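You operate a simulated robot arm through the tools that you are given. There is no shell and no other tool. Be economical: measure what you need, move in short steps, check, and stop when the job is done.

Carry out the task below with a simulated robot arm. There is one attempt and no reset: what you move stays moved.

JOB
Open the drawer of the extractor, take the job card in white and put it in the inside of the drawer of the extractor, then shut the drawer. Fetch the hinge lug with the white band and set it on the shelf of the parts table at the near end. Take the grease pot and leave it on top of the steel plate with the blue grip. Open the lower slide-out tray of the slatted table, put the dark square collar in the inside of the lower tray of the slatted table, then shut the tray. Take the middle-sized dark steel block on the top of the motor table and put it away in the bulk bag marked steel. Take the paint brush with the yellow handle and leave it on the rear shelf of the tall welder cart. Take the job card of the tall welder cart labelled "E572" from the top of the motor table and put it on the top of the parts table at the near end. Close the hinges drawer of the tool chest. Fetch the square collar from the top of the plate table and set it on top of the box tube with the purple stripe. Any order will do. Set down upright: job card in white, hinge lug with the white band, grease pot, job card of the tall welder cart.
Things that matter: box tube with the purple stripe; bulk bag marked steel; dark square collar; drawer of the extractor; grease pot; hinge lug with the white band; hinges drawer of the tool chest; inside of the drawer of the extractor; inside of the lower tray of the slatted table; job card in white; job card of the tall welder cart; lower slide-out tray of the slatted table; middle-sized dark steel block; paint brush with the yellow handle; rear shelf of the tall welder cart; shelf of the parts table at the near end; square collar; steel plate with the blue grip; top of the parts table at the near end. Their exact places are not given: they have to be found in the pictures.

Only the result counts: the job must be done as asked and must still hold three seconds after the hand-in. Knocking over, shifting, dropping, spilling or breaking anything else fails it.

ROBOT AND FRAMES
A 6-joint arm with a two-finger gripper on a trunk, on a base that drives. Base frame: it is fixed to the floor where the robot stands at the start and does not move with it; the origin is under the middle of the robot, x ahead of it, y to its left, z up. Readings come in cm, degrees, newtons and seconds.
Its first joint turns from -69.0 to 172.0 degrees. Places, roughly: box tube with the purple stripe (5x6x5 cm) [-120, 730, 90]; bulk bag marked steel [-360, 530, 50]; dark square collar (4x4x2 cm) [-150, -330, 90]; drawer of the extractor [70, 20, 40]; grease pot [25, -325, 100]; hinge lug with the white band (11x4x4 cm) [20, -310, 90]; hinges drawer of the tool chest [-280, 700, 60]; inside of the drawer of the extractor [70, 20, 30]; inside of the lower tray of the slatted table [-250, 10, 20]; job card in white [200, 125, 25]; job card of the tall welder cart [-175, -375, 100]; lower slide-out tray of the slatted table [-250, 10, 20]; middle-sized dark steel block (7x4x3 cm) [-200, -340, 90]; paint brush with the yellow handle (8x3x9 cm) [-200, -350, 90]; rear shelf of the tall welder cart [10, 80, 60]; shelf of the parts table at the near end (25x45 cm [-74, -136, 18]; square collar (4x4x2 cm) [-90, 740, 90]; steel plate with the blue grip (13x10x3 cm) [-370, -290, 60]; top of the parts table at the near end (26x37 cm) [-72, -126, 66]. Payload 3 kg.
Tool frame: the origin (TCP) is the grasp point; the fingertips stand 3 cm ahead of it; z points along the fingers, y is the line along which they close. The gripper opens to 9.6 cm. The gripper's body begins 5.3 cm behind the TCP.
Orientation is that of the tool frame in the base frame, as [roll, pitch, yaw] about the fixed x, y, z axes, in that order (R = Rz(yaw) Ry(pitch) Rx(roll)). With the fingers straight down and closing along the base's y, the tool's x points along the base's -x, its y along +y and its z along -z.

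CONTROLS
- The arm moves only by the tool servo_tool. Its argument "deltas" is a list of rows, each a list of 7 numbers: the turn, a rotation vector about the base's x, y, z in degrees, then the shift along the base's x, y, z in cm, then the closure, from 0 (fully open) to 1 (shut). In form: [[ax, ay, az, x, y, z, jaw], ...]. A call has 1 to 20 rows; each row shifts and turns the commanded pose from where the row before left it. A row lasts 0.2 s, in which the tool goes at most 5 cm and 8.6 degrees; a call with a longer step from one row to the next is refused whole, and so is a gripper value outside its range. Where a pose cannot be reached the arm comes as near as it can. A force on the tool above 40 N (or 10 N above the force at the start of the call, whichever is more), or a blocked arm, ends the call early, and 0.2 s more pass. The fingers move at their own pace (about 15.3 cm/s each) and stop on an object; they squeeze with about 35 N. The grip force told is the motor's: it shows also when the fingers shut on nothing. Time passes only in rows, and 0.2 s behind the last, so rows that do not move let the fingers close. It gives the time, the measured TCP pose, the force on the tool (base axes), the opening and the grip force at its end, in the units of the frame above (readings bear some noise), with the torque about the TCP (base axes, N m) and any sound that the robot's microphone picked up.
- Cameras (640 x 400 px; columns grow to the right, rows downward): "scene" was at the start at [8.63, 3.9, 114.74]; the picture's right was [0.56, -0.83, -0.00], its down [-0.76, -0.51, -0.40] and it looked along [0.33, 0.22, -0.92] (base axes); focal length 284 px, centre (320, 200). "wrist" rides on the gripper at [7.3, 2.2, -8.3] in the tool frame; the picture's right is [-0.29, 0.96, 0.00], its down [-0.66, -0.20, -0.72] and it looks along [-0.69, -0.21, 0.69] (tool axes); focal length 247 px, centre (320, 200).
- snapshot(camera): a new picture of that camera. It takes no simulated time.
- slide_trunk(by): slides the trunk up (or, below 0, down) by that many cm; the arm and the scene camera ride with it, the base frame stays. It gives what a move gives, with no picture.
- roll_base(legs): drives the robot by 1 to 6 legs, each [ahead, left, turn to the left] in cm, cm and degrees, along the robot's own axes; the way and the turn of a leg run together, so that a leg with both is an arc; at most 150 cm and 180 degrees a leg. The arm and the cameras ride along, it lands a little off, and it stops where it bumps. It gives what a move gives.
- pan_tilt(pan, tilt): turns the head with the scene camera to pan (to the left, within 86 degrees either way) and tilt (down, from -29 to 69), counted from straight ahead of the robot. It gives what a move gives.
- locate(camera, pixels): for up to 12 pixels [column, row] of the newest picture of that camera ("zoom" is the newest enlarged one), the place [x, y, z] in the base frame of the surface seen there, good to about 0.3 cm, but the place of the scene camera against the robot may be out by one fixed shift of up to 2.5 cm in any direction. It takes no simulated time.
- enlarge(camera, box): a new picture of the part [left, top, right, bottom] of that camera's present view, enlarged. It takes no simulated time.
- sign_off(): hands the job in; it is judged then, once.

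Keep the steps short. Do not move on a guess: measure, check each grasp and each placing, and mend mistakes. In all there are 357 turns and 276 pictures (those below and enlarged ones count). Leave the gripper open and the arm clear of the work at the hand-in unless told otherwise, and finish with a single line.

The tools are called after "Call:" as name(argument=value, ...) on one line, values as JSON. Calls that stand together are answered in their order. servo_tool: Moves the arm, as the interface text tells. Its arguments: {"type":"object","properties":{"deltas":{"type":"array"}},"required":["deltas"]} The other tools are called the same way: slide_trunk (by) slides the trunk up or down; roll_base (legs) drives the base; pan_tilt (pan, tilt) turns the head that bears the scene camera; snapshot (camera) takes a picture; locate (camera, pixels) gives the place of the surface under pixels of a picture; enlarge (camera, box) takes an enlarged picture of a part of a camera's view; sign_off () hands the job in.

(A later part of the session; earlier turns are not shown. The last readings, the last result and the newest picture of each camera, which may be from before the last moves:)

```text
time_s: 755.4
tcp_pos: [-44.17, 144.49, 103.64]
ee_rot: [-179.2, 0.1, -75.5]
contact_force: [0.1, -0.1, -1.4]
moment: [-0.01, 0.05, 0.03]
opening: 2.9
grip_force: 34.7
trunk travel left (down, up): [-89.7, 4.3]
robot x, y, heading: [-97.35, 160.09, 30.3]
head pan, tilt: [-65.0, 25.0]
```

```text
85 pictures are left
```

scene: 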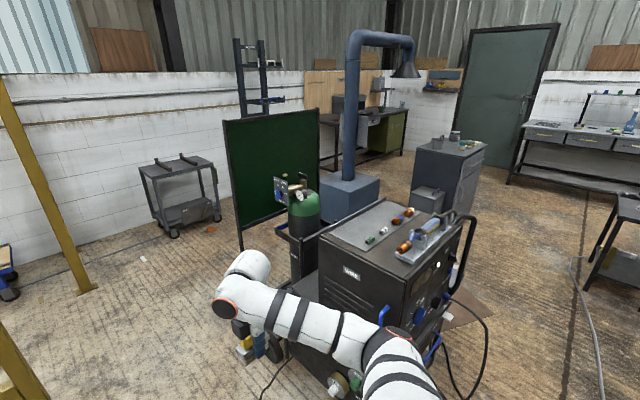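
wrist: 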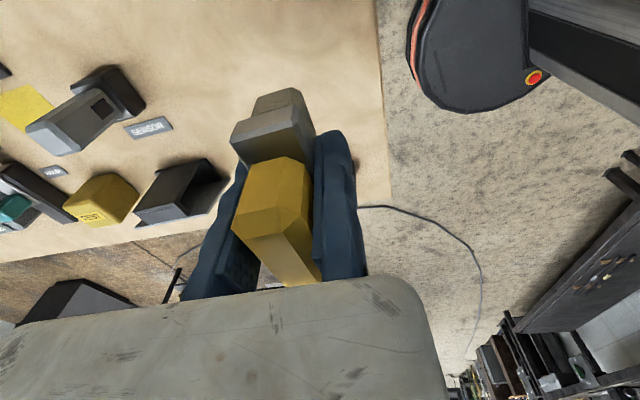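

Call:
roll_base(legs=[[75, -4, 0], [0, 0, -120]])

Call:
pan_tilt(pan=15, tilt=35)

Call:
snapshot(camera="scene")

```text
time_s: 764.5
tcp_pos: [-72.12, 156.98, 103.36]
ee_rot: [-179.1, 0.0, 163.5]
contact_force: [-0.5, 0.8, -1.1]
moment: [-0.01, 0.0, 0.01]
opening: 2.93
grip_force: 34.8
trunk travel left (down, up): [-89.7, 4.3]
robot x, y, heading: [-31.08, 194.8, -90.8]
head pan, tilt: [-65.0, 25.0]
```

```text
time_s: 766.0
tcp_pos: [-72.01, 156.99, 103.53]
ee_rot: [-179.1, 0.0, 163.5]
contact_force: [-0.5, -0.4, -0.5]
moment: [0.01, 0.01, 0.0]
opening: 2.91
grip_force: 35.5
trunk travel left (down, up): [-89.7, 4.3]
robot x, y, heading: [-30.82, 194.56, -90.9]
head pan, tilt: [15.0, 35.0]
```

```text
84 pictures are left
```

scene: 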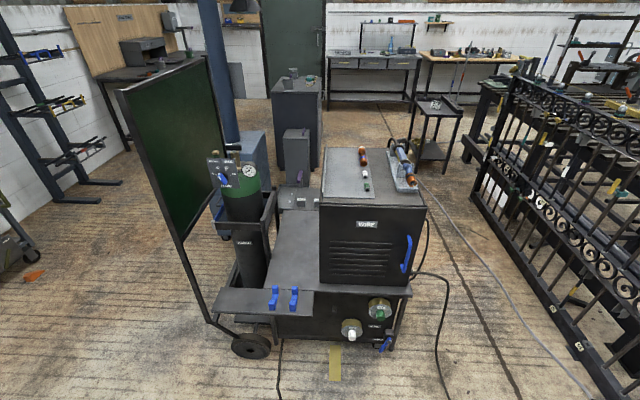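

Call:
enlarge(camera="scene", box=[190, 150, 430, 370])

Call:
locate(camera="scene", pixels=[[290, 250], [300, 230], [305, 275], [280, 280], [245, 300], [270, 315], [310, 312], [320, 260], [272, 292], [294, 294], [230, 295], [310, 205]])

```text
1.82 times, centred on (310, 260) of scene
```

zoom: 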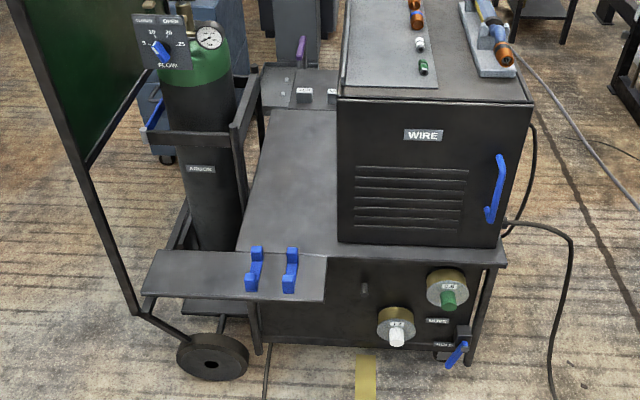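

```text
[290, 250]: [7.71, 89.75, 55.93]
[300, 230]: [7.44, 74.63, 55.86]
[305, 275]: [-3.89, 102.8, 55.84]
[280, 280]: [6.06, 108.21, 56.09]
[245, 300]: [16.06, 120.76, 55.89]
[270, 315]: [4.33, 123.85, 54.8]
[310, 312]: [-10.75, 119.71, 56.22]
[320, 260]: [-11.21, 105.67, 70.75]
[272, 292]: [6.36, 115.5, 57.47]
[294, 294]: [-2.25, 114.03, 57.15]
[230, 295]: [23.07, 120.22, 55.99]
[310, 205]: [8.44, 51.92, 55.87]
```

Call:
locate(camera="zoom", pixels=[[238, 200], [210, 200], [245, 130], [225, 135], [255, 80], [240, 245], [340, 230], [340, 110], [260, 200], [325, 240], [240, 160], [150, 290]])

```text
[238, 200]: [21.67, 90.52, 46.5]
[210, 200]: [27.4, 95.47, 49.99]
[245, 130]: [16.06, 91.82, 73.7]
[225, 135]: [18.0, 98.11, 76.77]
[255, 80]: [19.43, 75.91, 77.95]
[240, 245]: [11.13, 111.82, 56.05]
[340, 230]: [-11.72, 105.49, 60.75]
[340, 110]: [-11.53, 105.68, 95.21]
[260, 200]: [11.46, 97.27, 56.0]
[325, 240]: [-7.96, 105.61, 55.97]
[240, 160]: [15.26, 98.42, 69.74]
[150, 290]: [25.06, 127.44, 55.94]
```

The rear shelf is the z 56 plate centred near (8,80) between the unit and the bottle. I come from the north: turn to −48° and bring the brush above (4,98).

Call:
roll_base(legs=[[0, 0, 43], [56, 2, 0]])

Call:
pan_tilt(pan=-20, tilt=50)

Call:
snapshot(camera="scene")

Call:
snapshot(camera="wrist")

```text
time_s: 771.3
tcp_pos: [3.27, 98.24, 103.49]
ee_rot: [-179.1, 0.2, -154.3]
contact_force: [0.8, -0.8, -0.8]
moment: [-0.02, 0.04, 0.04]
opening: 2.93
grip_force: 34.7
trunk travel left (down, up): [-89.7, 4.3]
robot x, y, heading: [8.49, 153.82, -48.7]
head pan, tilt: [15.0, 35.0]
```

```text
time_s: 772.3
tcp_pos: [3.3, 98.32, 103.44]
ee_rot: [-179.1, 0.1, -154.4]
contact_force: [0.0, 0.2, -1.1]
moment: [0.04, 0.0, -0.01]
opening: 2.92
grip_force: 34.9
trunk travel left (down, up): [-89.7, 4.3]
robot x, y, heading: [7.99, 154.0, -48.5]
head pan, tilt: [-20.0, 50.0]
```

```text
82 pictures are left
```

scene: 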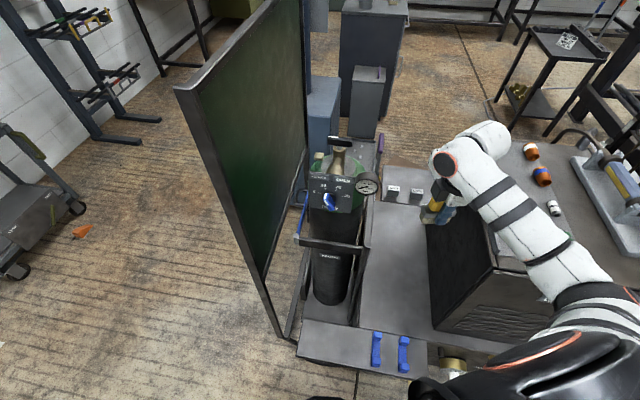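

```text
81 pictures are left
```

wrist: 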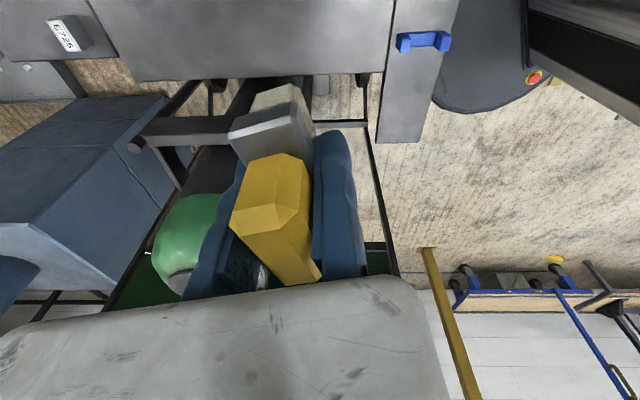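

Call:
locate(camera="wrist", pixels=[[250, 40], [340, 65], [200, 72], [130, 60], [300, 20], [380, 30], [60, 40], [190, 125], [400, 100]])

Call:
locate(camera="scene", pixels=[[400, 260], [420, 300], [375, 270], [430, 240], [395, 225], [360, 310], [440, 300], [428, 330], [400, 180], [385, 205]])

```text
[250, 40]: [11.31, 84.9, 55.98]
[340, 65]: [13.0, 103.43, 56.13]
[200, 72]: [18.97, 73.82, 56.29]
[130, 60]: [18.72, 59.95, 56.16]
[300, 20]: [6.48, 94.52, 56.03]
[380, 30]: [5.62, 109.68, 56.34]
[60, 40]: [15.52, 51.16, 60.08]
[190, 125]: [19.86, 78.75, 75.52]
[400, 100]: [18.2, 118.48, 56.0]
```

```text
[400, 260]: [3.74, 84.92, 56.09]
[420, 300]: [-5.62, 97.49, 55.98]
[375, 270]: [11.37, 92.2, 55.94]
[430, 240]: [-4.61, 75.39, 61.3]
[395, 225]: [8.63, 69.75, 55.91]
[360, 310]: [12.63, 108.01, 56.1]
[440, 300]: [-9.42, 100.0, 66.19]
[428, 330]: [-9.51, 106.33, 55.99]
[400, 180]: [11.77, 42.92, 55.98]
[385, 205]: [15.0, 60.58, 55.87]
```

Plate z 56 below is free. I lower 40 cm and feel for contact.

Call:
slide_trunk(by=-25)

Call:
snapshot(camera="scene")

```text
time_s: 774.9
tcp_pos: [3.31, 98.29, 78.51]
ee_rot: [-179.1, 0.0, -154.4]
contact_force: [-0.2, -0.2, -0.7]
moment: [0.02, 0.0, -0.01]
opening: 2.92
grip_force: 35.3
trunk travel left (down, up): [-64.7, 29.3]
robot x, y, heading: [8.38, 153.9, -48.9]
head pan, tilt: [-20.0, 50.0]
```

```text
80 pictures are left
```

scene: 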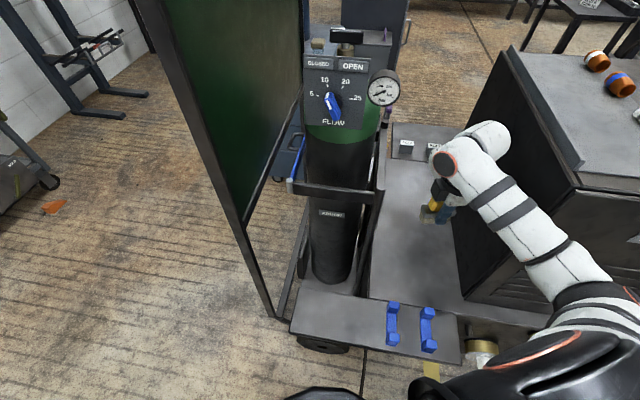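

Call:
locate(camera="scene", pixels=[[445, 162], [490, 150], [480, 190], [520, 215], [550, 255], [590, 290], [575, 185], [470, 290], [510, 50], [560, 310]])

```text
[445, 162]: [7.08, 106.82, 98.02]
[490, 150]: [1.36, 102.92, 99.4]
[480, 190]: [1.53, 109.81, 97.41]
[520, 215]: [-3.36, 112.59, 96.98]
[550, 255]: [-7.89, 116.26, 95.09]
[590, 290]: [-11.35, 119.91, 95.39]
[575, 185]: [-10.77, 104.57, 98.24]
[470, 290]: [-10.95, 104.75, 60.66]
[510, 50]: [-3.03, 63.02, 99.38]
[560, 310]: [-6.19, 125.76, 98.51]
```

Forearm clears the unit's corner by a few cm. I lower further.

Call:
slide_trunk(by=-16.5)

Call:
servo_tool(deltas=[[0, 0, 0, 0, 0, -0.4, 1], [0, 0, 0, 0, 0, -0.4, 1], [0, 0, 0, 0, 0, 0, 1]])

Call:
servo_tool(deltas=[[0, 0, 0, 0, 0, -0.3, 1], [0, 0, 0, 0, 0, -0.3, 1], [0, 0, 0, 0, 0, 0, 1]])

```text
time_s: 776.8
tcp_pos: [3.28, 98.35, 61.91]
ee_rot: [-179.1, 0.1, -154.5]
contact_force: [0.4, 0.0, -0.7]
moment: [-0.01, 0.0, 0.02]
opening: 2.9
grip_force: 35.4
trunk travel left (down, up): [-48.2, 45.8]
robot x, y, heading: [8.07, 153.48, -48.8]
head pan, tilt: [-20.0, 50.0]
```

```text
time_s: 777.5
tcp_pos: [3.27, 98.34, 61.22]
ee_rot: [-179.1, 0.2, -154.4]
contact_force: [0.2, 0.3, -0.3]
moment: [0.0, -0.02, -0.02]
opening: 2.93
grip_force: 35.3
trunk travel left (down, up): [-48.2, 45.8]
robot x, y, heading: [8.19, 153.76, -48.8]
head pan, tilt: [-20.0, 50.0]
```

```text
time_s: 778.4
tcp_pos: [3.28, 98.44, 60.71]
ee_rot: [-179.1, 0.0, -154.3]
contact_force: [0.3, 1.0, -0.8]
moment: [0.05, 0.0, -0.01]
opening: 2.92
grip_force: 35.5
trunk travel left (down, up): [-48.2, 45.8]
robot x, y, heading: [8.25, 154.18, -48.5]
head pan, tilt: [-20.0, 50.0]
```

Call:
servo_tool(deltas=[[0, 0, 0, 0, 0, -0.25, 1], [0, 0, 0, 0, 0, -0.2, 1], [0, 0, 0, 0, 0, 0, 1]])

Call:
servo_tool(deltas=[[0, 0, 0, 0, 0, -0.2, 1], [0, 0, 0, 0, 0, 0, 1]])

```text
time_s: 779.1
tcp_pos: [3.31, 98.41, 60.5]
ee_rot: [-178.7, -0.2, -154.4]
contact_force: [-2.0, -4.9, 22.5]
moment: [-0.12, -0.32, 0.02]
opening: 2.88
grip_force: 35.1
trunk travel left (down, up): [-48.2, 45.8]
robot x, y, heading: [8.24, 153.97, -48.8]
head pan, tilt: [-20.0, 50.0]
```

```text
time_s: 779.8
tcp_pos: [3.49, 98.48, 60.27]
ee_rot: [-178.8, 0.0, -154.2]
contact_force: [0.3, -8.7, 25.3]
moment: [-0.42, -0.11, -0.03]
opening: 2.92
grip_force: 34.9
trunk travel left (down, up): [-48.2, 45.8]
robot x, y, heading: [8.22, 153.94, -49.0]
head pan, tilt: [-20.0, 50.0]
```

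Contact. I release and lift straight up with the trunk.

Call:
servo_tool(deltas=[[0, 0, 0, 0, 0, 0.2, 0.85], [0, 0, 0, 0, 0, 0, 0.6], [0, 0, 0, 0, 0, 0, 0.45], [0, 0, 0, 0, 0, 0, 0.45]])

Call:
slide_trunk(by=40)

Call:
snapshot(camera="scene")

```text
time_s: 780.8
tcp_pos: [3.26, 98.38, 60.16]
ee_rot: [-179.1, 0.1, -154.4]
contact_force: [0.0, 0.8, -0.5]
moment: [0.01, 0.01, 0.01]
opening: 5.27
grip_force: 0.0
trunk travel left (down, up): [-48.2, 45.8]
robot x, y, heading: [8.3, 154.09, -48.8]
head pan, tilt: [-20.0, 50.0]
```

```text
time_s: 784.6
tcp_pos: [3.18, 98.39, 100.21]
ee_rot: [-179.1, 0.2, -154.4]
contact_force: [0.8, -0.4, 0.3]
moment: [-0.02, -0.05, -0.01]
opening: 5.28
grip_force: 0.0
trunk travel left (down, up): [-88.2, 5.8]
robot x, y, heading: [8.06, 153.6, -48.5]
head pan, tilt: [-20.0, 50.0]
```

```text
79 pictures are left
```

scene: 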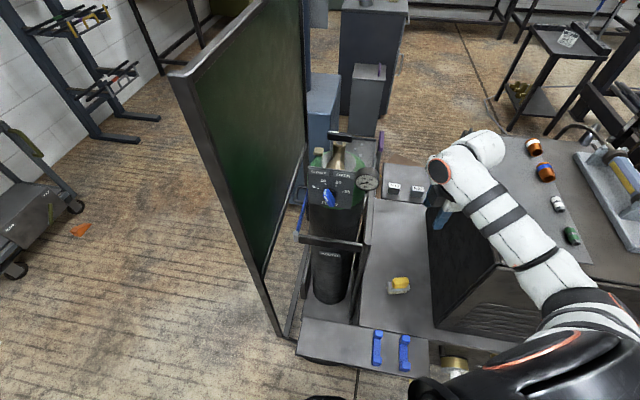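

The brush stands on the rear shelf. Now back for the steel block. I retrace the way: north-west, down the corridor, south and west.

Call:
roll_base(legs=[[-56, -3.5, 0], [-21.9, -68.7, 0], [108.8, -95.9, 0]])

```text
time_s: 798.0
tcp_pos: [-97.8, -34.92, 100.25]
ee_rot: [-179.1, 0.1, -152.2]
contact_force: [0.2, -0.8, -1.0]
moment: [0.02, -0.01, 0.01]
opening: 5.27
grip_force: 0.1
trunk travel left (down, up): [-88.2, 5.8]
robot x, y, heading: [-95.35, 20.82, -46.5]
head pan, tilt: [-20.0, 50.0]
```

Call:
roll_base(legs=[[79.5, -12, 0], [67.8, -23, 0], [86.9, -78.3, 0], [-86, -90.6, 0], [-86, -90.6, 0], [0, 0, 75]])

```text
time_s: 826.5
tcp_pos: [-204.36, -251.03, 100.07]
ee_rot: [-179.1, 0.1, -74.7]
contact_force: [0.5, 0.1, 0.8]
moment: [0.0, -0.01, 0.0]
opening: 5.27
grip_force: 0.0
trunk travel left (down, up): [-88.2, 5.8]
robot x, y, heading: [-258.16, -236.08, 30.8]
head pan, tilt: [-20.0, 50.0]
```

Call:
roll_base(legs=[[-45.6, -78.2, 0]])

Call:
servo_tool(deltas=[[0, 0, 7.5, 0, 0, 0, 0.35], [0, 0, 7.5, 0, 0, 0, 0.35], [0, 0, 7.5, 0, 0, 0, 0.35], [0, 0, 7.5, 0, 0, 0, 0.35], [0, 0, 7.5, 0, 0, 0, 0.35], [0, 0, 7.5, 0, 0, 0, 0.35], [0, 0, 7.5, 0, 0, 0, 0.35], [0, 0, 7.5, 0, 0, 0, 0.35], [0, 0, 7.5, 0, 0, 0, 0.35], [0, 0, 7, 0, 0, 0, 0.35], [0, 0, 0, 0, 0, 0, 0.35]])

Call:
snapshot(camera="wrist")

```text
time_s: 831.2
tcp_pos: [-203.71, -342.51, 100.15]
ee_rot: [-179.0, 0.1, -75.1]
contact_force: [1.3, 0.1, 0.2]
moment: [0.02, 0.01, -0.02]
opening: 5.3
grip_force: 0.1
trunk travel left (down, up): [-88.2, 5.8]
robot x, y, heading: [-257.56, -326.96, 30.5]
head pan, tilt: [-20.0, 50.0]
```

```text
time_s: 833.6
tcp_pos: [-203.75, -342.44, 100.18]
ee_rot: [-179.1, 0.2, -0.4]
contact_force: [-0.8, -0.2, -0.4]
moment: [-0.05, 0.01, 0.04]
opening: 6.26
grip_force: 0.0
trunk travel left (down, up): [-88.2, 5.8]
robot x, y, heading: [-257.46, -327.28, 30.8]
head pan, tilt: [-20.0, 50.0]
```

```text
78 pictures are left
```

wrist: 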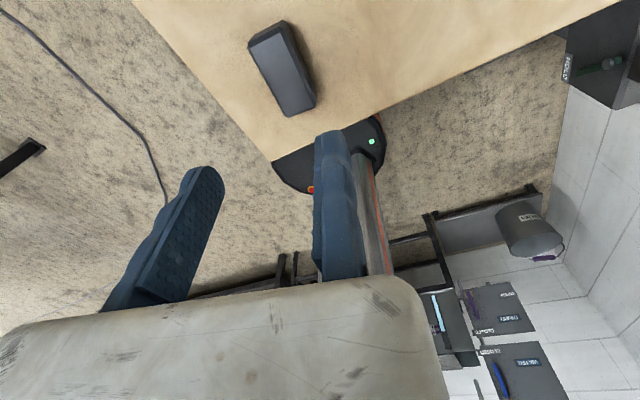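

Call:
locate(camera="wrist", pixels=[[252, 42], [286, 25], [316, 98], [290, 112], [275, 68], [300, 60], [308, 105], [265, 75]])

```text
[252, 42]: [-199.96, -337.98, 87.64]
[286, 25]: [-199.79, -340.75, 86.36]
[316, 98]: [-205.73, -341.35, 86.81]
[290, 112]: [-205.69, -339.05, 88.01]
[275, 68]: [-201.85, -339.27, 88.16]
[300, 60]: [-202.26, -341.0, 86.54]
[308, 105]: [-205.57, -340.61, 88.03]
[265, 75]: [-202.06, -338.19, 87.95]
```

Block centre (−202.8,−339.6), axis 10°. I adjust and lower to TCP z 88.4.

Call:
servo_tool(deltas=[[0, 0, 5.4, 0.65, 0.3, 0, 0.35], [0, 0, 5.4, 0.65, 0.3, 0, 0.35], [0, 0, 0, 0, 0, 0, 0.35]])

Call:
slide_trunk(by=-8)

Call:
snapshot(camera="wrist")

```text
time_s: 834.5
tcp_pos: [-202.47, -341.93, 100.22]
ee_rot: [-178.9, 0.2, 10.5]
contact_force: [-0.6, -0.3, 0.5]
moment: [-0.01, -0.01, 0.03]
opening: 6.24
grip_force: 0.0
trunk travel left (down, up): [-88.2, 5.8]
robot x, y, heading: [-257.41, -327.45, 30.7]
head pan, tilt: [-20.0, 50.0]
```

```text
time_s: 835.6
tcp_pos: [-202.33, -341.84, 92.19]
ee_rot: [-179.1, 0.1, 10.4]
contact_force: [-0.2, -0.1, 0.1]
moment: [-0.02, -0.01, 0.03]
opening: 6.26
grip_force: 0.1
trunk travel left (down, up): [-80.2, 13.8]
robot x, y, heading: [-258.01, -327.46, 30.7]
head pan, tilt: [-20.0, 50.0]
```

```text
77 pictures are left
```

wrist: 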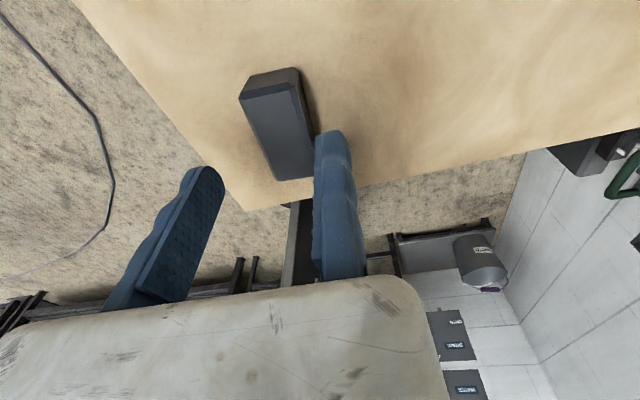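

Call:
servo_tool(deltas=[[0, 0, 0, 0.05, -0.35, 0, 0.35], [0, 0, 0, 0, 0, 0, 0.35]])

Call:
slide_trunk(by=-3.8)

Call:
servo_tool(deltas=[[0, 0, 0, 0, 0, 0, 0.5], [0, 0, 0, 0, 0, 0, 0.65], [0, 0, 0, 0, 0, 0, 1], [0, 0, 0, 0, 0, 0, 1], [0, 0, 0, 0, 0, 0, 1]])

Call:
slide_trunk(by=16)

Call:
snapshot(camera="wrist")

```text
time_s: 836.2
tcp_pos: [-202.26, -342.11, 92.06]
ee_rot: [-179.0, 0.1, 10.3]
contact_force: [0.0, -0.7, -0.2]
moment: [-0.02, 0.02, -0.01]
opening: 6.22
grip_force: 0.0
trunk travel left (down, up): [-80.2, 13.8]
robot x, y, heading: [-257.7, -327.27, 30.7]
head pan, tilt: [-20.0, 50.0]
```

```text
time_s: 837.0
tcp_pos: [-202.54, -342.08, 88.51]
ee_rot: [-179.1, 0.1, 10.3]
contact_force: [1.8, 0.3, 0.2]
moment: [-0.02, -0.01, 0.0]
opening: 6.27
grip_force: 0.1
trunk travel left (down, up): [-76.4, 17.6]
robot x, y, heading: [-257.21, -327.44, 30.6]
head pan, tilt: [-20.0, 50.0]
```

```text
time_s: 838.2
tcp_pos: [-202.35, -342.08, 88.33]
ee_rot: [-179.1, 0.1, 10.2]
contact_force: [0.5, 1.7, 0.0]
moment: [-0.01, 0.03, -0.03]
opening: 3.17
grip_force: 35.0
trunk travel left (down, up): [-76.4, 17.6]
robot x, y, heading: [-257.7, -327.54, 30.8]
head pan, tilt: [-20.0, 50.0]
```

```text
time_s: 840.1
tcp_pos: [-202.23, -342.06, 104.23]
ee_rot: [-179.0, 0.1, 10.3]
contact_force: [0.1, -0.6, -5.3]
moment: [-0.09, -0.04, 0.02]
opening: 3.16
grip_force: 35.2
trunk travel left (down, up): [-92.4, 1.6]
robot x, y, heading: [-257.57, -327.16, 30.8]
head pan, tilt: [-20.0, 50.0]
```

```text
76 pictures are left
```

wrist: 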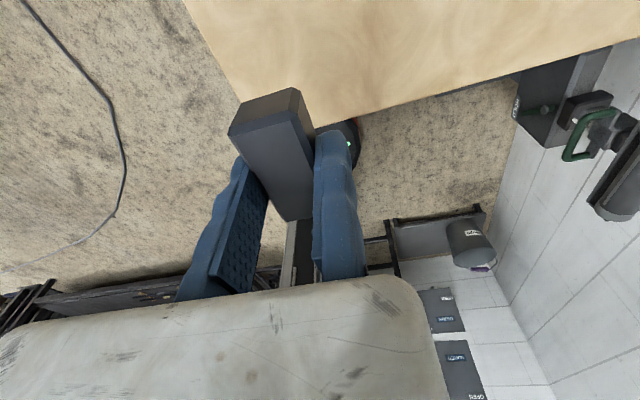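

Block held. I drive north along the west lane to about (−345,175) and look ahead.

Call:
roll_base(legs=[[2.4, 105.7, 0], [0, 0, 107], [108.9, -83.6, 0], [101, -97.3, 0], [90.3, -100.3, 0]])

Call:
pan_tilt(pan=-45, tilt=20)

Call:
snapshot(camera="scene")

```text
time_s: 869.4
tcp_pos: [-342.32, 232.12, 104.32]
ee_rot: [-179.1, 0.1, 116.0]
contact_force: [0.1, -0.8, -4.8]
moment: [0.07, -0.06, 0.02]
opening: 3.16
grip_force: 34.9
trunk travel left (down, up): [-92.4, 1.6]
robot x, y, heading: [-341.65, 174.97, 136.4]
head pan, tilt: [-20.0, 50.0]
```

```text
time_s: 870.4
tcp_pos: [-342.34, 231.99, 104.45]
ee_rot: [-179.1, 0.1, 116.1]
contact_force: [0.3, 0.4, -4.2]
moment: [0.01, -0.08, -0.01]
opening: 3.16
grip_force: 34.6
trunk travel left (down, up): [-92.4, 1.6]
robot x, y, heading: [-341.49, 174.96, 136.6]
head pan, tilt: [-45.0, 20.0]
```

```text
75 pictures are left
```

scene: 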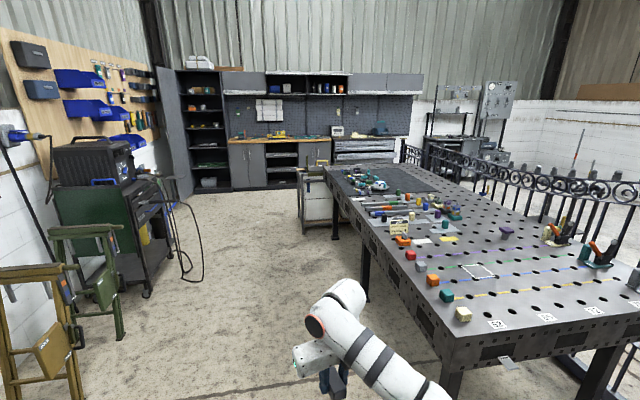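

Call:
enlarge(camera="scene", box=[220, 100, 440, 250])

Call:
locate(camera="scene", pixels=[[318, 200], [305, 230], [335, 180], [365, 300], [450, 365], [340, 238], [150, 290], [120, 335], [250, 190], [370, 155], [320, 165], [200, 200]])

```text
2.67 times, centred on (330, 175) of scene
```

zoom: 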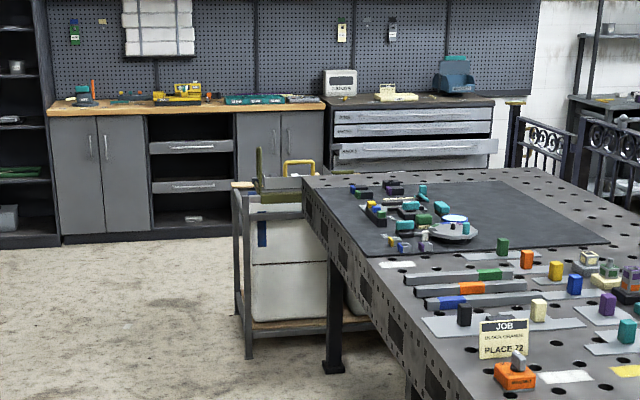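

```text
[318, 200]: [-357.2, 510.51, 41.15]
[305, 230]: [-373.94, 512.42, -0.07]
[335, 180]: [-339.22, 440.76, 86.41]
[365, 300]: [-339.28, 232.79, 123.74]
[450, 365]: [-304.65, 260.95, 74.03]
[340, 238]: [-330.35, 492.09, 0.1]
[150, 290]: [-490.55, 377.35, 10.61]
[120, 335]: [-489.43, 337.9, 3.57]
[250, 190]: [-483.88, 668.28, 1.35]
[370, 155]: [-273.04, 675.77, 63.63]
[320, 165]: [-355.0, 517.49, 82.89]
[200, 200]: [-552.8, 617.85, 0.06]
```

I drive closer: to about (−403,415).

Call:
roll_base(legs=[[125.7, -59.9, 0], [83, -71, 0]])

Call:
pan_tilt(pan=-70, tilt=30)

Call:
snapshot(camera="scene")

```text
time_s: 882.4
tcp_pos: [-404.33, 467.85, 104.34]
ee_rot: [-179.1, 0.1, 116.3]
contact_force: [-1.0, 0.4, -4.2]
moment: [0.02, -0.07, -0.03]
opening: 3.13
grip_force: 35.3
trunk travel left (down, up): [-92.4, 1.6]
robot x, y, heading: [-403.17, 411.16, 136.6]
head pan, tilt: [-45.0, 20.0]
```

```text
time_s: 883.3
tcp_pos: [-404.4, 467.9, 104.34]
ee_rot: [-179.1, 0.0, 116.4]
contact_force: [-0.6, 0.3, -4.3]
moment: [0.04, -0.07, -0.01]
opening: 3.15
grip_force: 34.9
trunk travel left (down, up): [-92.4, 1.6]
robot x, y, heading: [-403.75, 410.91, 136.6]
head pan, tilt: [-70.0, 30.0]
```

```text
73 pictures are left
```

scene: 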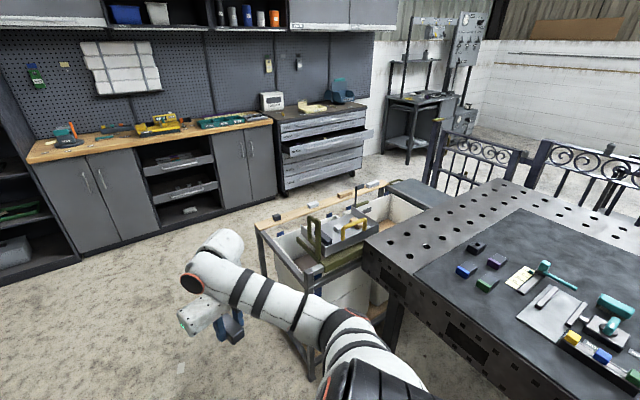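

Call:
enlarge(camera="scene", box=[240, 160, 470, 320])

Call:
locate(camera="zoom", pixels=[[120, 190], [60, 180], [40, 200], [160, 235], [300, 150], [410, 130], [400, 105], [210, 130], [180, 215], [330, 170], [390, 70], [450, 140]])

```text
2.50 times, centred on (355, 240) of scene
```

zoom: 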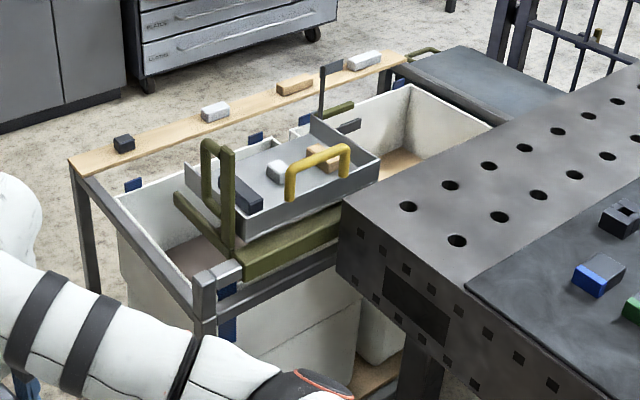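

```text
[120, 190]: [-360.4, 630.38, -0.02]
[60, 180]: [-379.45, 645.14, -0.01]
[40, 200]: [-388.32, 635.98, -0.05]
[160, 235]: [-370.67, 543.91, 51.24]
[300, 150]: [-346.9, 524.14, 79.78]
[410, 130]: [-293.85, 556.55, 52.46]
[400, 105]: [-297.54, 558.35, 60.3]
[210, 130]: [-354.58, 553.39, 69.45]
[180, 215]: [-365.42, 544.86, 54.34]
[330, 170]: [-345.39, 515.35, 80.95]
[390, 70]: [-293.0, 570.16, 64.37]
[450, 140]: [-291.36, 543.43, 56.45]
```

The left bag (opening near (−368,543)) matches the stated place. I move west for a clearer look at its marking and mouth.

Call:
roll_base(legs=[[60, -15, 0]])

Call:
pan_tilt(pan=-84, tilt=38)

Call:
snapshot(camera="scene")

```text
time_s: 886.7
tcp_pos: [-436.58, 519.75, 104.37]
ee_rot: [-179.1, 0.1, 115.6]
contact_force: [-0.7, -0.3, -4.6]
moment: [-0.02, -0.04, -0.02]
opening: 3.18
grip_force: 35.2
trunk travel left (down, up): [-92.4, 1.6]
robot x, y, heading: [-436.18, 462.91, 136.2]
head pan, tilt: [-70.0, 30.0]
```

```text
time_s: 887.5
tcp_pos: [-436.64, 519.88, 104.37]
ee_rot: [-179.1, 0.2, 115.7]
contact_force: [-0.2, -0.3, -4.2]
moment: [0.03, -0.06, 0.04]
opening: 3.17
grip_force: 34.5
trunk travel left (down, up): [-92.4, 1.6]
robot x, y, heading: [-436.65, 462.53, 136.2]
head pan, tilt: [-84.0, 38.0]
```

```text
71 pictures are left
```

scene: 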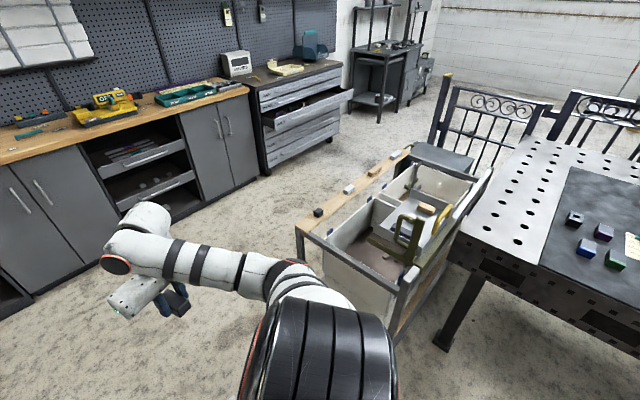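

Call:
enlarge(camera="scene", box=[280, 140, 500, 300])

Call:
locate(camera="zoom", pixels=[[210, 265], [180, 240], [250, 300], [60, 235], [335, 370], [150, 230], [240, 220], [310, 330], [270, 255], [190, 275], [130, 250], [300, 290]])

```text
2.50 times, centred on (390, 220) of scene
```

zoom: 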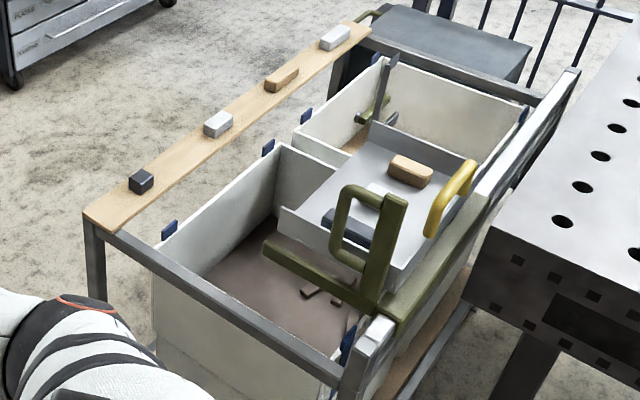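

```text
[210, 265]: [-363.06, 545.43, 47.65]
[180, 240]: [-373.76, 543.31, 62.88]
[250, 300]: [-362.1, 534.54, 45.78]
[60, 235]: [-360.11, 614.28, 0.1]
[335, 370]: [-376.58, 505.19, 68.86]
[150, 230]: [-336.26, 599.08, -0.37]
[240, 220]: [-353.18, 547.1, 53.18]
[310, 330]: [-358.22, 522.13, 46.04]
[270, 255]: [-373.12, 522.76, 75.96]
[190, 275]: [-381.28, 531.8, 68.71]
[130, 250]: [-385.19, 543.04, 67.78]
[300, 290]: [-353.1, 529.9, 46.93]
```

The left bag (floor z 46, rim z 69) is the one at the stated place. I turn to 46° and bring the block above its free part at (−364,537).

Call:
roll_base(legs=[[0, 0, -90], [64.4, 40, 0]])

Call:
pan_tilt(pan=-30, tilt=45)

Call:
snapshot(camera="scene")

Call:
snapshot(camera="wrist")

```text
time_s: 895.4
tcp_pos: [-363.9, 536.19, 104.27]
ee_rot: [-179.0, 0.1, 25.5]
contact_force: [0.4, -0.5, -4.1]
moment: [-0.07, -0.07, 0.02]
opening: 3.15
grip_force: 35.4
trunk travel left (down, up): [-92.4, 1.6]
robot x, y, heading: [-421.27, 536.16, 45.9]
head pan, tilt: [-84.0, 38.0]
```

```text
time_s: 896.6
tcp_pos: [-363.92, 536.18, 104.34]
ee_rot: [-179.1, 0.1, 25.5]
contact_force: [0.1, -0.3, -3.9]
moment: [-0.1, 0.0, 0.0]
opening: 3.16
grip_force: 34.9
trunk travel left (down, up): [-92.4, 1.6]
robot x, y, heading: [-421.1, 535.79, 45.9]
head pan, tilt: [-30.0, 45.0]
```

```text
69 pictures are left
```

scene: 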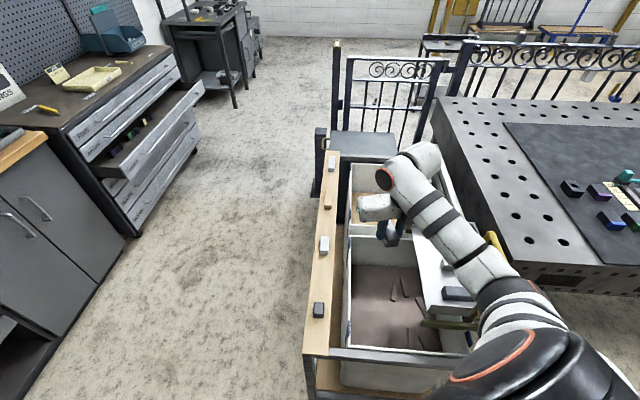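

```text
68 pictures are left
```

wrist: 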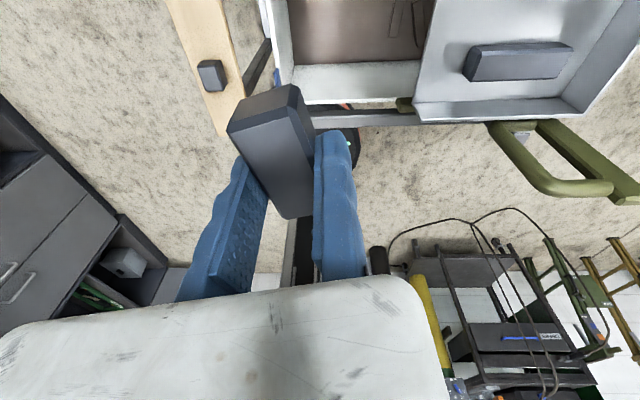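

Call:
locate(camera="wrist", pixels=[[340, 30], [283, 40], [290, 95], [400, 100], [430, 20], [415, 110], [265, 10], [330, 110], [500, 60], [345, 65]])

Call:
locate(camera="scene", pixels=[[350, 265], [415, 270], [345, 350], [440, 355], [380, 310], [355, 280], [425, 300], [350, 240], [415, 240], [455, 300]])

```text
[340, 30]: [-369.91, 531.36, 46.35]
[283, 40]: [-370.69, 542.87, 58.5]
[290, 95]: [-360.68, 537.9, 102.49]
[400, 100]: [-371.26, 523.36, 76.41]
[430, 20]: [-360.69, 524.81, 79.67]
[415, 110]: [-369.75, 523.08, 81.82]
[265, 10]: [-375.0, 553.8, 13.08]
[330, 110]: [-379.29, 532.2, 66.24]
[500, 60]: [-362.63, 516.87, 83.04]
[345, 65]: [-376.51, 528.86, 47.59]
```

```text
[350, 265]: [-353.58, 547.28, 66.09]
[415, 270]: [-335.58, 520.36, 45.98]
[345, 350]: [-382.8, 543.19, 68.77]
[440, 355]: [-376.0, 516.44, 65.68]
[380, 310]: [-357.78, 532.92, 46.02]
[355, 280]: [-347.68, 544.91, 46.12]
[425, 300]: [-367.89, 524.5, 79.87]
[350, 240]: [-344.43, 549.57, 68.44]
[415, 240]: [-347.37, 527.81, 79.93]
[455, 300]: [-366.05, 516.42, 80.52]
```

The free mouth is y 526–546. I turn the tool −115° (so the gripper body lies along x), centre it at (−367,539.5), and lower to TCP z 57.

Call:
servo_tool(deltas=[[0, 0, -7.7, 0, 0, 0, 1], [0, 0, -7.7, 0, 0, 0, 1], [0, 0, -7.7, 0, 0, 0, 1], [0, 0, -7.7, 0, 0, 0, 1], [0, 0, -7.7, 0, 0, 0, 1], [0, 0, -7.7, 0, 0, 0, 1], [0, 0, -7.7, 0, 0, 0, 1], [0, 0, -7.7, 0, 0, 0, 1], [0, 0, -7.7, 0, 0, 0, 1], [0, 0, -7.7, 0, 0, 0, 1], [0, 0, -7.7, 0, 0, 0, 1], [0, 0, -7.7, 0, 0, 0, 1], [0, 0, -7.7, 0, 0, 0, 1], [0, 0, -7.7, 0, 0, 0, 1], [0, 0, -7.7, 0, 0, 0, 1], [0, 0, 0, 0, 0, 0, 1]])

Call:
roll_base(legs=[[0.2, 4.5, 0]])

Call:
slide_trunk(by=-32)

Call:
snapshot(camera="scene")

Call:
snapshot(camera="wrist")

```text
time_s: 900.0
tcp_pos: [-363.96, 536.23, 104.22]
ee_rot: [-179.2, 0.1, -90.0]
contact_force: [-0.1, -0.8, -4.7]
moment: [0.01, 0.07, 0.0]
opening: 3.18
grip_force: 34.9
trunk travel left (down, up): [-92.4, 1.6]
robot x, y, heading: [-421.15, 536.39, 45.9]
head pan, tilt: [-30.0, 45.0]
```

```text
time_s: 900.9
tcp_pos: [-366.73, 539.09, 104.13]
ee_rot: [-179.3, 0.3, -90.1]
contact_force: [0.1, -0.5, -4.6]
moment: [0.03, 0.12, -0.01]
opening: 3.17
grip_force: 35.1
trunk travel left (down, up): [-92.4, 1.6]
robot x, y, heading: [-423.79, 539.6, 45.9]
head pan, tilt: [-30.0, 45.0]
```

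```text
time_s: 904.1
tcp_pos: [-367.03, 539.43, 72.4]
ee_rot: [-179.1, 0.1, -90.1]
contact_force: [0.2, -0.4, -4.8]
moment: [0.02, 0.06, -0.03]
opening: 3.15
grip_force: 33.9
trunk travel left (down, up): [-60.4, 33.6]
robot x, y, heading: [-424.27, 539.13, 45.9]
head pan, tilt: [-30.0, 45.0]
```

```text
67 pictures are left
```

scene: 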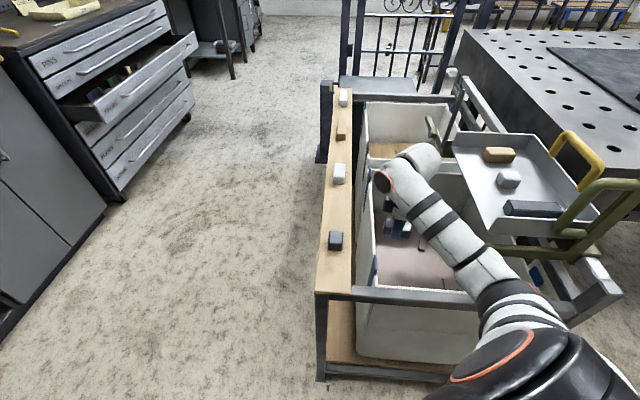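

```text
66 pictures are left
```

wrist: 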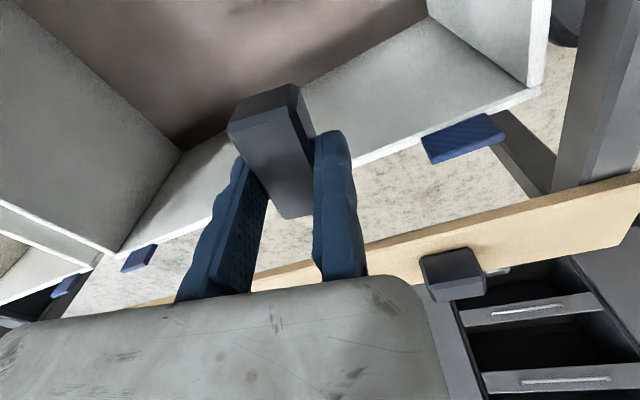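

Call:
locate(camera="wrist", pixels=[[200, 215], [400, 148], [500, 108], [130, 245], [150, 200], [350, 110], [180, 130], [450, 40]])

Call:
locate(camera="scene", pixels=[[383, 182], [415, 155], [372, 200], [430, 185], [440, 220], [350, 260], [365, 180]])

```text
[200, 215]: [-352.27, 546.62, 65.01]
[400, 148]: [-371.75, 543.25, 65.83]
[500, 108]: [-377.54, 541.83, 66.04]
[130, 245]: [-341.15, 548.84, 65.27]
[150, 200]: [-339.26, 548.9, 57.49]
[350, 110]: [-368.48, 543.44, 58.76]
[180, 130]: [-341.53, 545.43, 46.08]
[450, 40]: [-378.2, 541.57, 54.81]
```

```text
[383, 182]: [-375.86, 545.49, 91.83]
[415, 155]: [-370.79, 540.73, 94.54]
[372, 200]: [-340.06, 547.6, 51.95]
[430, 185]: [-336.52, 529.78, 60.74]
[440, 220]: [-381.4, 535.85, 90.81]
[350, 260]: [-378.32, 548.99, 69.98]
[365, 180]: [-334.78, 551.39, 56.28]
```

Clear. I lower to TCP z≈57 (wrist just above the rail) and release the block into the bag.

Call:
slide_trunk(by=-15.3)

Call:
servo_tool(deltas=[[0, 0, 0, 0, 0, 0, 0.8], [0, 0, 0, 0, 0, 0, 0.5], [0, 0, 0, 0, 0, 0, 0.45], [0, 0, 0, 0, 0, 0, 0.45]])

Call:
snapshot(camera="wrist")

```text
time_s: 905.5
tcp_pos: [-366.8, 539.62, 59.92]
ee_rot: [-177.7, 0.4, -90.0]
contact_force: [-10.2, -3.3, 13.4]
moment: [0.94, -0.21, 0.48]
opening: 3.16
grip_force: 34.6
trunk travel left (down, up): [-47.2, 46.8]
robot x, y, heading: [-424.36, 539.48, 45.7]
head pan, tilt: [-30.0, 45.0]
stopped: the force on the tool passed its limit at 56 N (the readings are from after the stop); the commanded pose is now the measured one
```

```text
time_s: 906.5
tcp_pos: [-366.81, 539.44, 59.92]
ee_rot: [-177.7, 0.4, -90.1]
contact_force: [-10.0, -6.0, 17.2]
moment: [1.04, -0.24, 0.48]
opening: 5.27
grip_force: 0.1
trunk travel left (down, up): [-47.2, 46.8]
robot x, y, heading: [-424.08, 539.41, 45.8]
head pan, tilt: [-30.0, 45.0]
```

```text
65 pictures are left
```

wrist: 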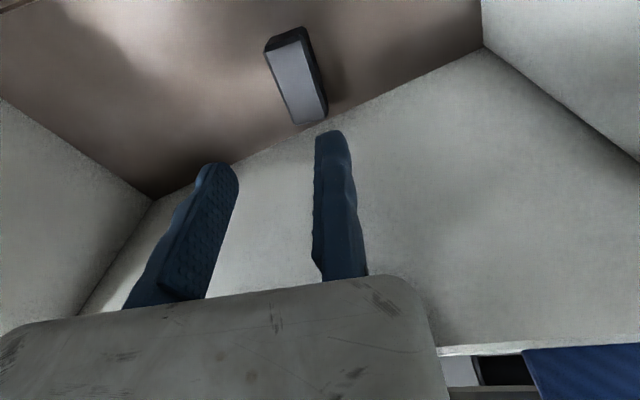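

The block lies inside the bag. Something touched lightly at the rim, so I raise straight up and check the surroundings.

Call:
slide_trunk(by=40)

Call:
snapshot(camera="scene")

```text
time_s: 910.3
tcp_pos: [-366.57, 539.49, 99.61]
ee_rot: [-178.1, 0.4, -90.1]
contact_force: [0.0, -1.2, 0.1]
moment: [0.02, 0.06, 0.02]
opening: 5.29
grip_force: 0.1
trunk travel left (down, up): [-87.2, 6.8]
robot x, y, heading: [-424.13, 539.4, 45.9]
head pan, tilt: [-30.0, 45.0]
```

```text
64 pictures are left
```

scene: 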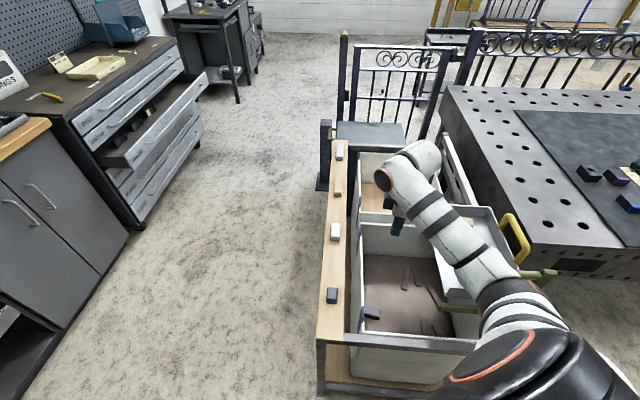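

Block is in the bag, all else in place. Now the tool chest: I zoom in on the open drawer and labels.

Call:
enlarge(camera="scene", box=[60, 40, 220, 220])

Call:
locate(camera="scene", pixels=[[135, 160], [205, 75], [170, 115], [122, 150], [200, 70], [180, 70], [140, 165], [100, 150], [205, 90], [140, 222], [210, 155]])

```text
2.22 times, centred on (140, 130) of scene
```

zoom: 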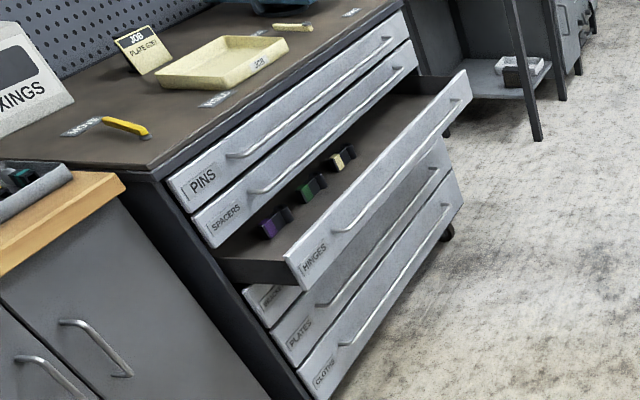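

```text
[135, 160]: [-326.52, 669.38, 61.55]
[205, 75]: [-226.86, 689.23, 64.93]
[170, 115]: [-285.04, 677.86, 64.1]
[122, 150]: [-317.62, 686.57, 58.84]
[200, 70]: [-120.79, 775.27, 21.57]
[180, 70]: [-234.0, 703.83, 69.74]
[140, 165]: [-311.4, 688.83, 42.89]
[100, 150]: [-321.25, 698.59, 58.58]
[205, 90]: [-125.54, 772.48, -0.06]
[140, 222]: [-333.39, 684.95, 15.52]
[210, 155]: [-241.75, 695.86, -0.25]
```

Call:
locate(camera="scene", pixels=[[325, 185], [345, 110], [420, 140], [370, 130], [300, 130], [430, 90], [390, 60], [260, 150], [340, 40], [240, 105]])

Call:
pan_tilt(pan=0, tilt=30)

Call:
snapshot(camera="scene")

```text
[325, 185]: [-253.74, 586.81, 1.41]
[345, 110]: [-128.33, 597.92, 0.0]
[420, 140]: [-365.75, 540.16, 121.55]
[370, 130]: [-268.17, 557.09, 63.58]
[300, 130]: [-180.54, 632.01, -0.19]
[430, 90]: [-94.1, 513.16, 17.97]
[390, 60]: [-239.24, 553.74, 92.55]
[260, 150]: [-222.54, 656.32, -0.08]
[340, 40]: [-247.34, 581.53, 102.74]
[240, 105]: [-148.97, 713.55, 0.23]
```

```text
time_s: 911.3
tcp_pos: [-366.6, 539.44, 99.64]
ee_rot: [-177.9, 0.2, -90.2]
contact_force: [-0.4, -0.4, -0.3]
moment: [-0.02, -0.02, 0.01]
opening: 5.26
grip_force: 0.1
trunk travel left (down, up): [-87.2, 6.8]
robot x, y, heading: [-423.69, 539.28, 45.9]
head pan, tilt: [0.0, 30.0]
```

```text
62 pictures are left
```

scene: 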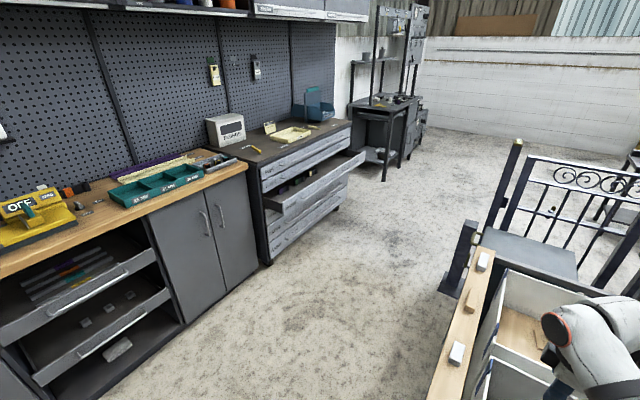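

The HINGES drawer's front runs (−326,669)–(−227,689), z 58–66, ~18 cm open. I drive round through the aisle to about (−224,610) and turn to 190°.

Call:
roll_base(legs=[[49.9, 62.1, 0], [102.9, -106.4, 0], [37.3, -50.1, 0], [0, 0, 144]])

Call:
pan_tilt(pan=-70, tilt=35)

Call:
snapshot(camera="scene")

```text
time_s: 923.9
tcp_pos: [-207.41, 606.86, 99.24]
ee_rot: [-178.3, 0.2, -95.1]
contact_force: [1.3, 1.0, 0.4]
moment: [0.01, 0.08, 0.0]
opening: 5.29
grip_force: 0.0
trunk travel left (down, up): [-87.2, 6.8]
robot x, y, heading: [-265.18, 611.83, 41.0]
head pan, tilt: [0.0, 30.0]
stopped in leg 3: the robot was blocked; the commanded pose is now the measured one
```

```text
time_s: 925.4
tcp_pos: [-207.98, 606.85, 99.76]
ee_rot: [-178.0, 0.3, -95.1]
contact_force: [-0.4, 0.0, -0.8]
moment: [-0.02, 0.0, 0.04]
opening: 5.29
grip_force: 0.1
trunk travel left (down, up): [-87.2, 6.8]
robot x, y, heading: [-265.03, 611.61, 41.2]
head pan, tilt: [-70.0, 35.0]
```

```text
61 pictures are left
```

scene: 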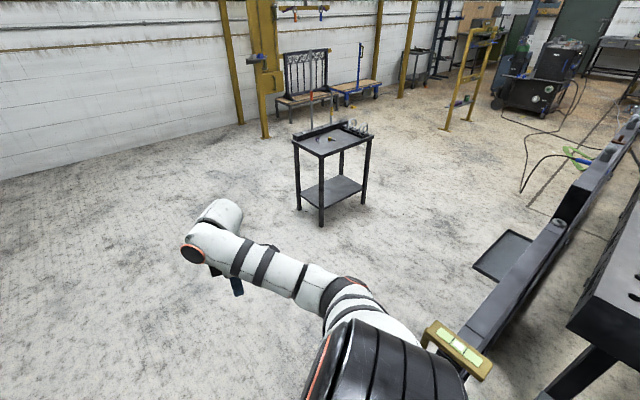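

The base brushed the gate post's foot; I step 12 cm north and go on.

Call:
roll_base(legs=[[7.9, 9.1, 0], [30, -32.7, 0]])

Call:
roll_base(legs=[[0, 0, 149]])

Call:
pan_tilt(pan=-86, tilt=40)

Call:
snapshot(camera="scene")

```text
time_s: 928.9
tcp_pos: [-163.61, 613.58, 99.61]
ee_rot: [-177.9, 0.3, -95.5]
contact_force: [-0.4, 0.0, -0.6]
moment: [0.01, -0.02, -0.02]
opening: 5.29
grip_force: 0.0
trunk travel left (down, up): [-87.2, 6.8]
robot x, y, heading: [-220.93, 618.78, 40.3]
head pan, tilt: [-70.0, 35.0]
```

```text
time_s: 935.4
tcp_pos: [-265.98, 654.3, 99.57]
ee_rot: [-178.0, 0.3, 51.6]
contact_force: [-0.1, 0.5, 0.5]
moment: [-0.01, 0.0, 0.01]
opening: 5.28
grip_force: 0.1
trunk travel left (down, up): [-87.2, 6.8]
robot x, y, heading: [-220.38, 618.45, -172.6]
head pan, tilt: [-70.0, 35.0]
```

```text
time_s: 936.1
tcp_pos: [-266.07, 654.33, 99.47]
ee_rot: [-177.9, 0.4, 51.7]
contact_force: [-0.3, -0.2, -0.6]
moment: [-0.02, 0.0, -0.01]
opening: 5.26
grip_force: 0.1
trunk travel left (down, up): [-87.2, 6.8]
robot x, y, heading: [-220.51, 618.75, -172.3]
head pan, tilt: [-85.9, 40.0]
```

```text
60 pictures are left
```

scene: 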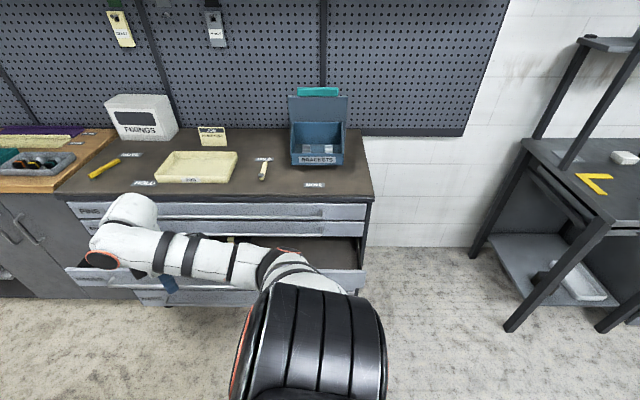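

I turn the tool to face the drawer (yaw 101°) and tilt it 55° forward while reaching right.

Call:
servo_tool(deltas=[[0, 0, 8.3, 0, 0, 0, 1], [0, 0, 8.3, 0, 0, 0, 1], [0, 0, 8.3, 0, 0, 0, 1], [0, 0, 8.3, 0, 0, 0, 1], [0, 0, 8.3, 0, 0, 0, 1], [0, 0, 8.3, 0, 0, 0, 1], [7.7, 1.56, 0, -0.35, 2.6, 0, 1], [7.7, 1.56, 0, -0.35, 2.6, 0, 1], [7.7, 1.56, 0, -0.35, 2.6, 0, 1], [7.7, 1.56, 0, -0.35, 2.6, 0, 1], [7.7, 1.56, 0, -0.35, 2.6, 0, 1], [7.7, 1.56, 0, -0.35, 2.6, 0, 1], [7.7, 1.56, 0, -0.35, 2.6, 0, 1], [0, 0, 0, 0, 0, 0, 1]])

```text
time_s: 939.1
tcp_pos: [-268.44, 672.6, 99.68]
ee_rot: [-178.0, -54.8, 101.4]
contact_force: [-0.5, 0.6, 0.3]
moment: [0.0, -0.01, 0.01]
opening: 0.0
grip_force: 33.3
trunk travel left (down, up): [-87.2, 6.8]
robot x, y, heading: [-220.56, 618.71, -172.6]
head pan, tilt: [-85.9, 40.0]
```

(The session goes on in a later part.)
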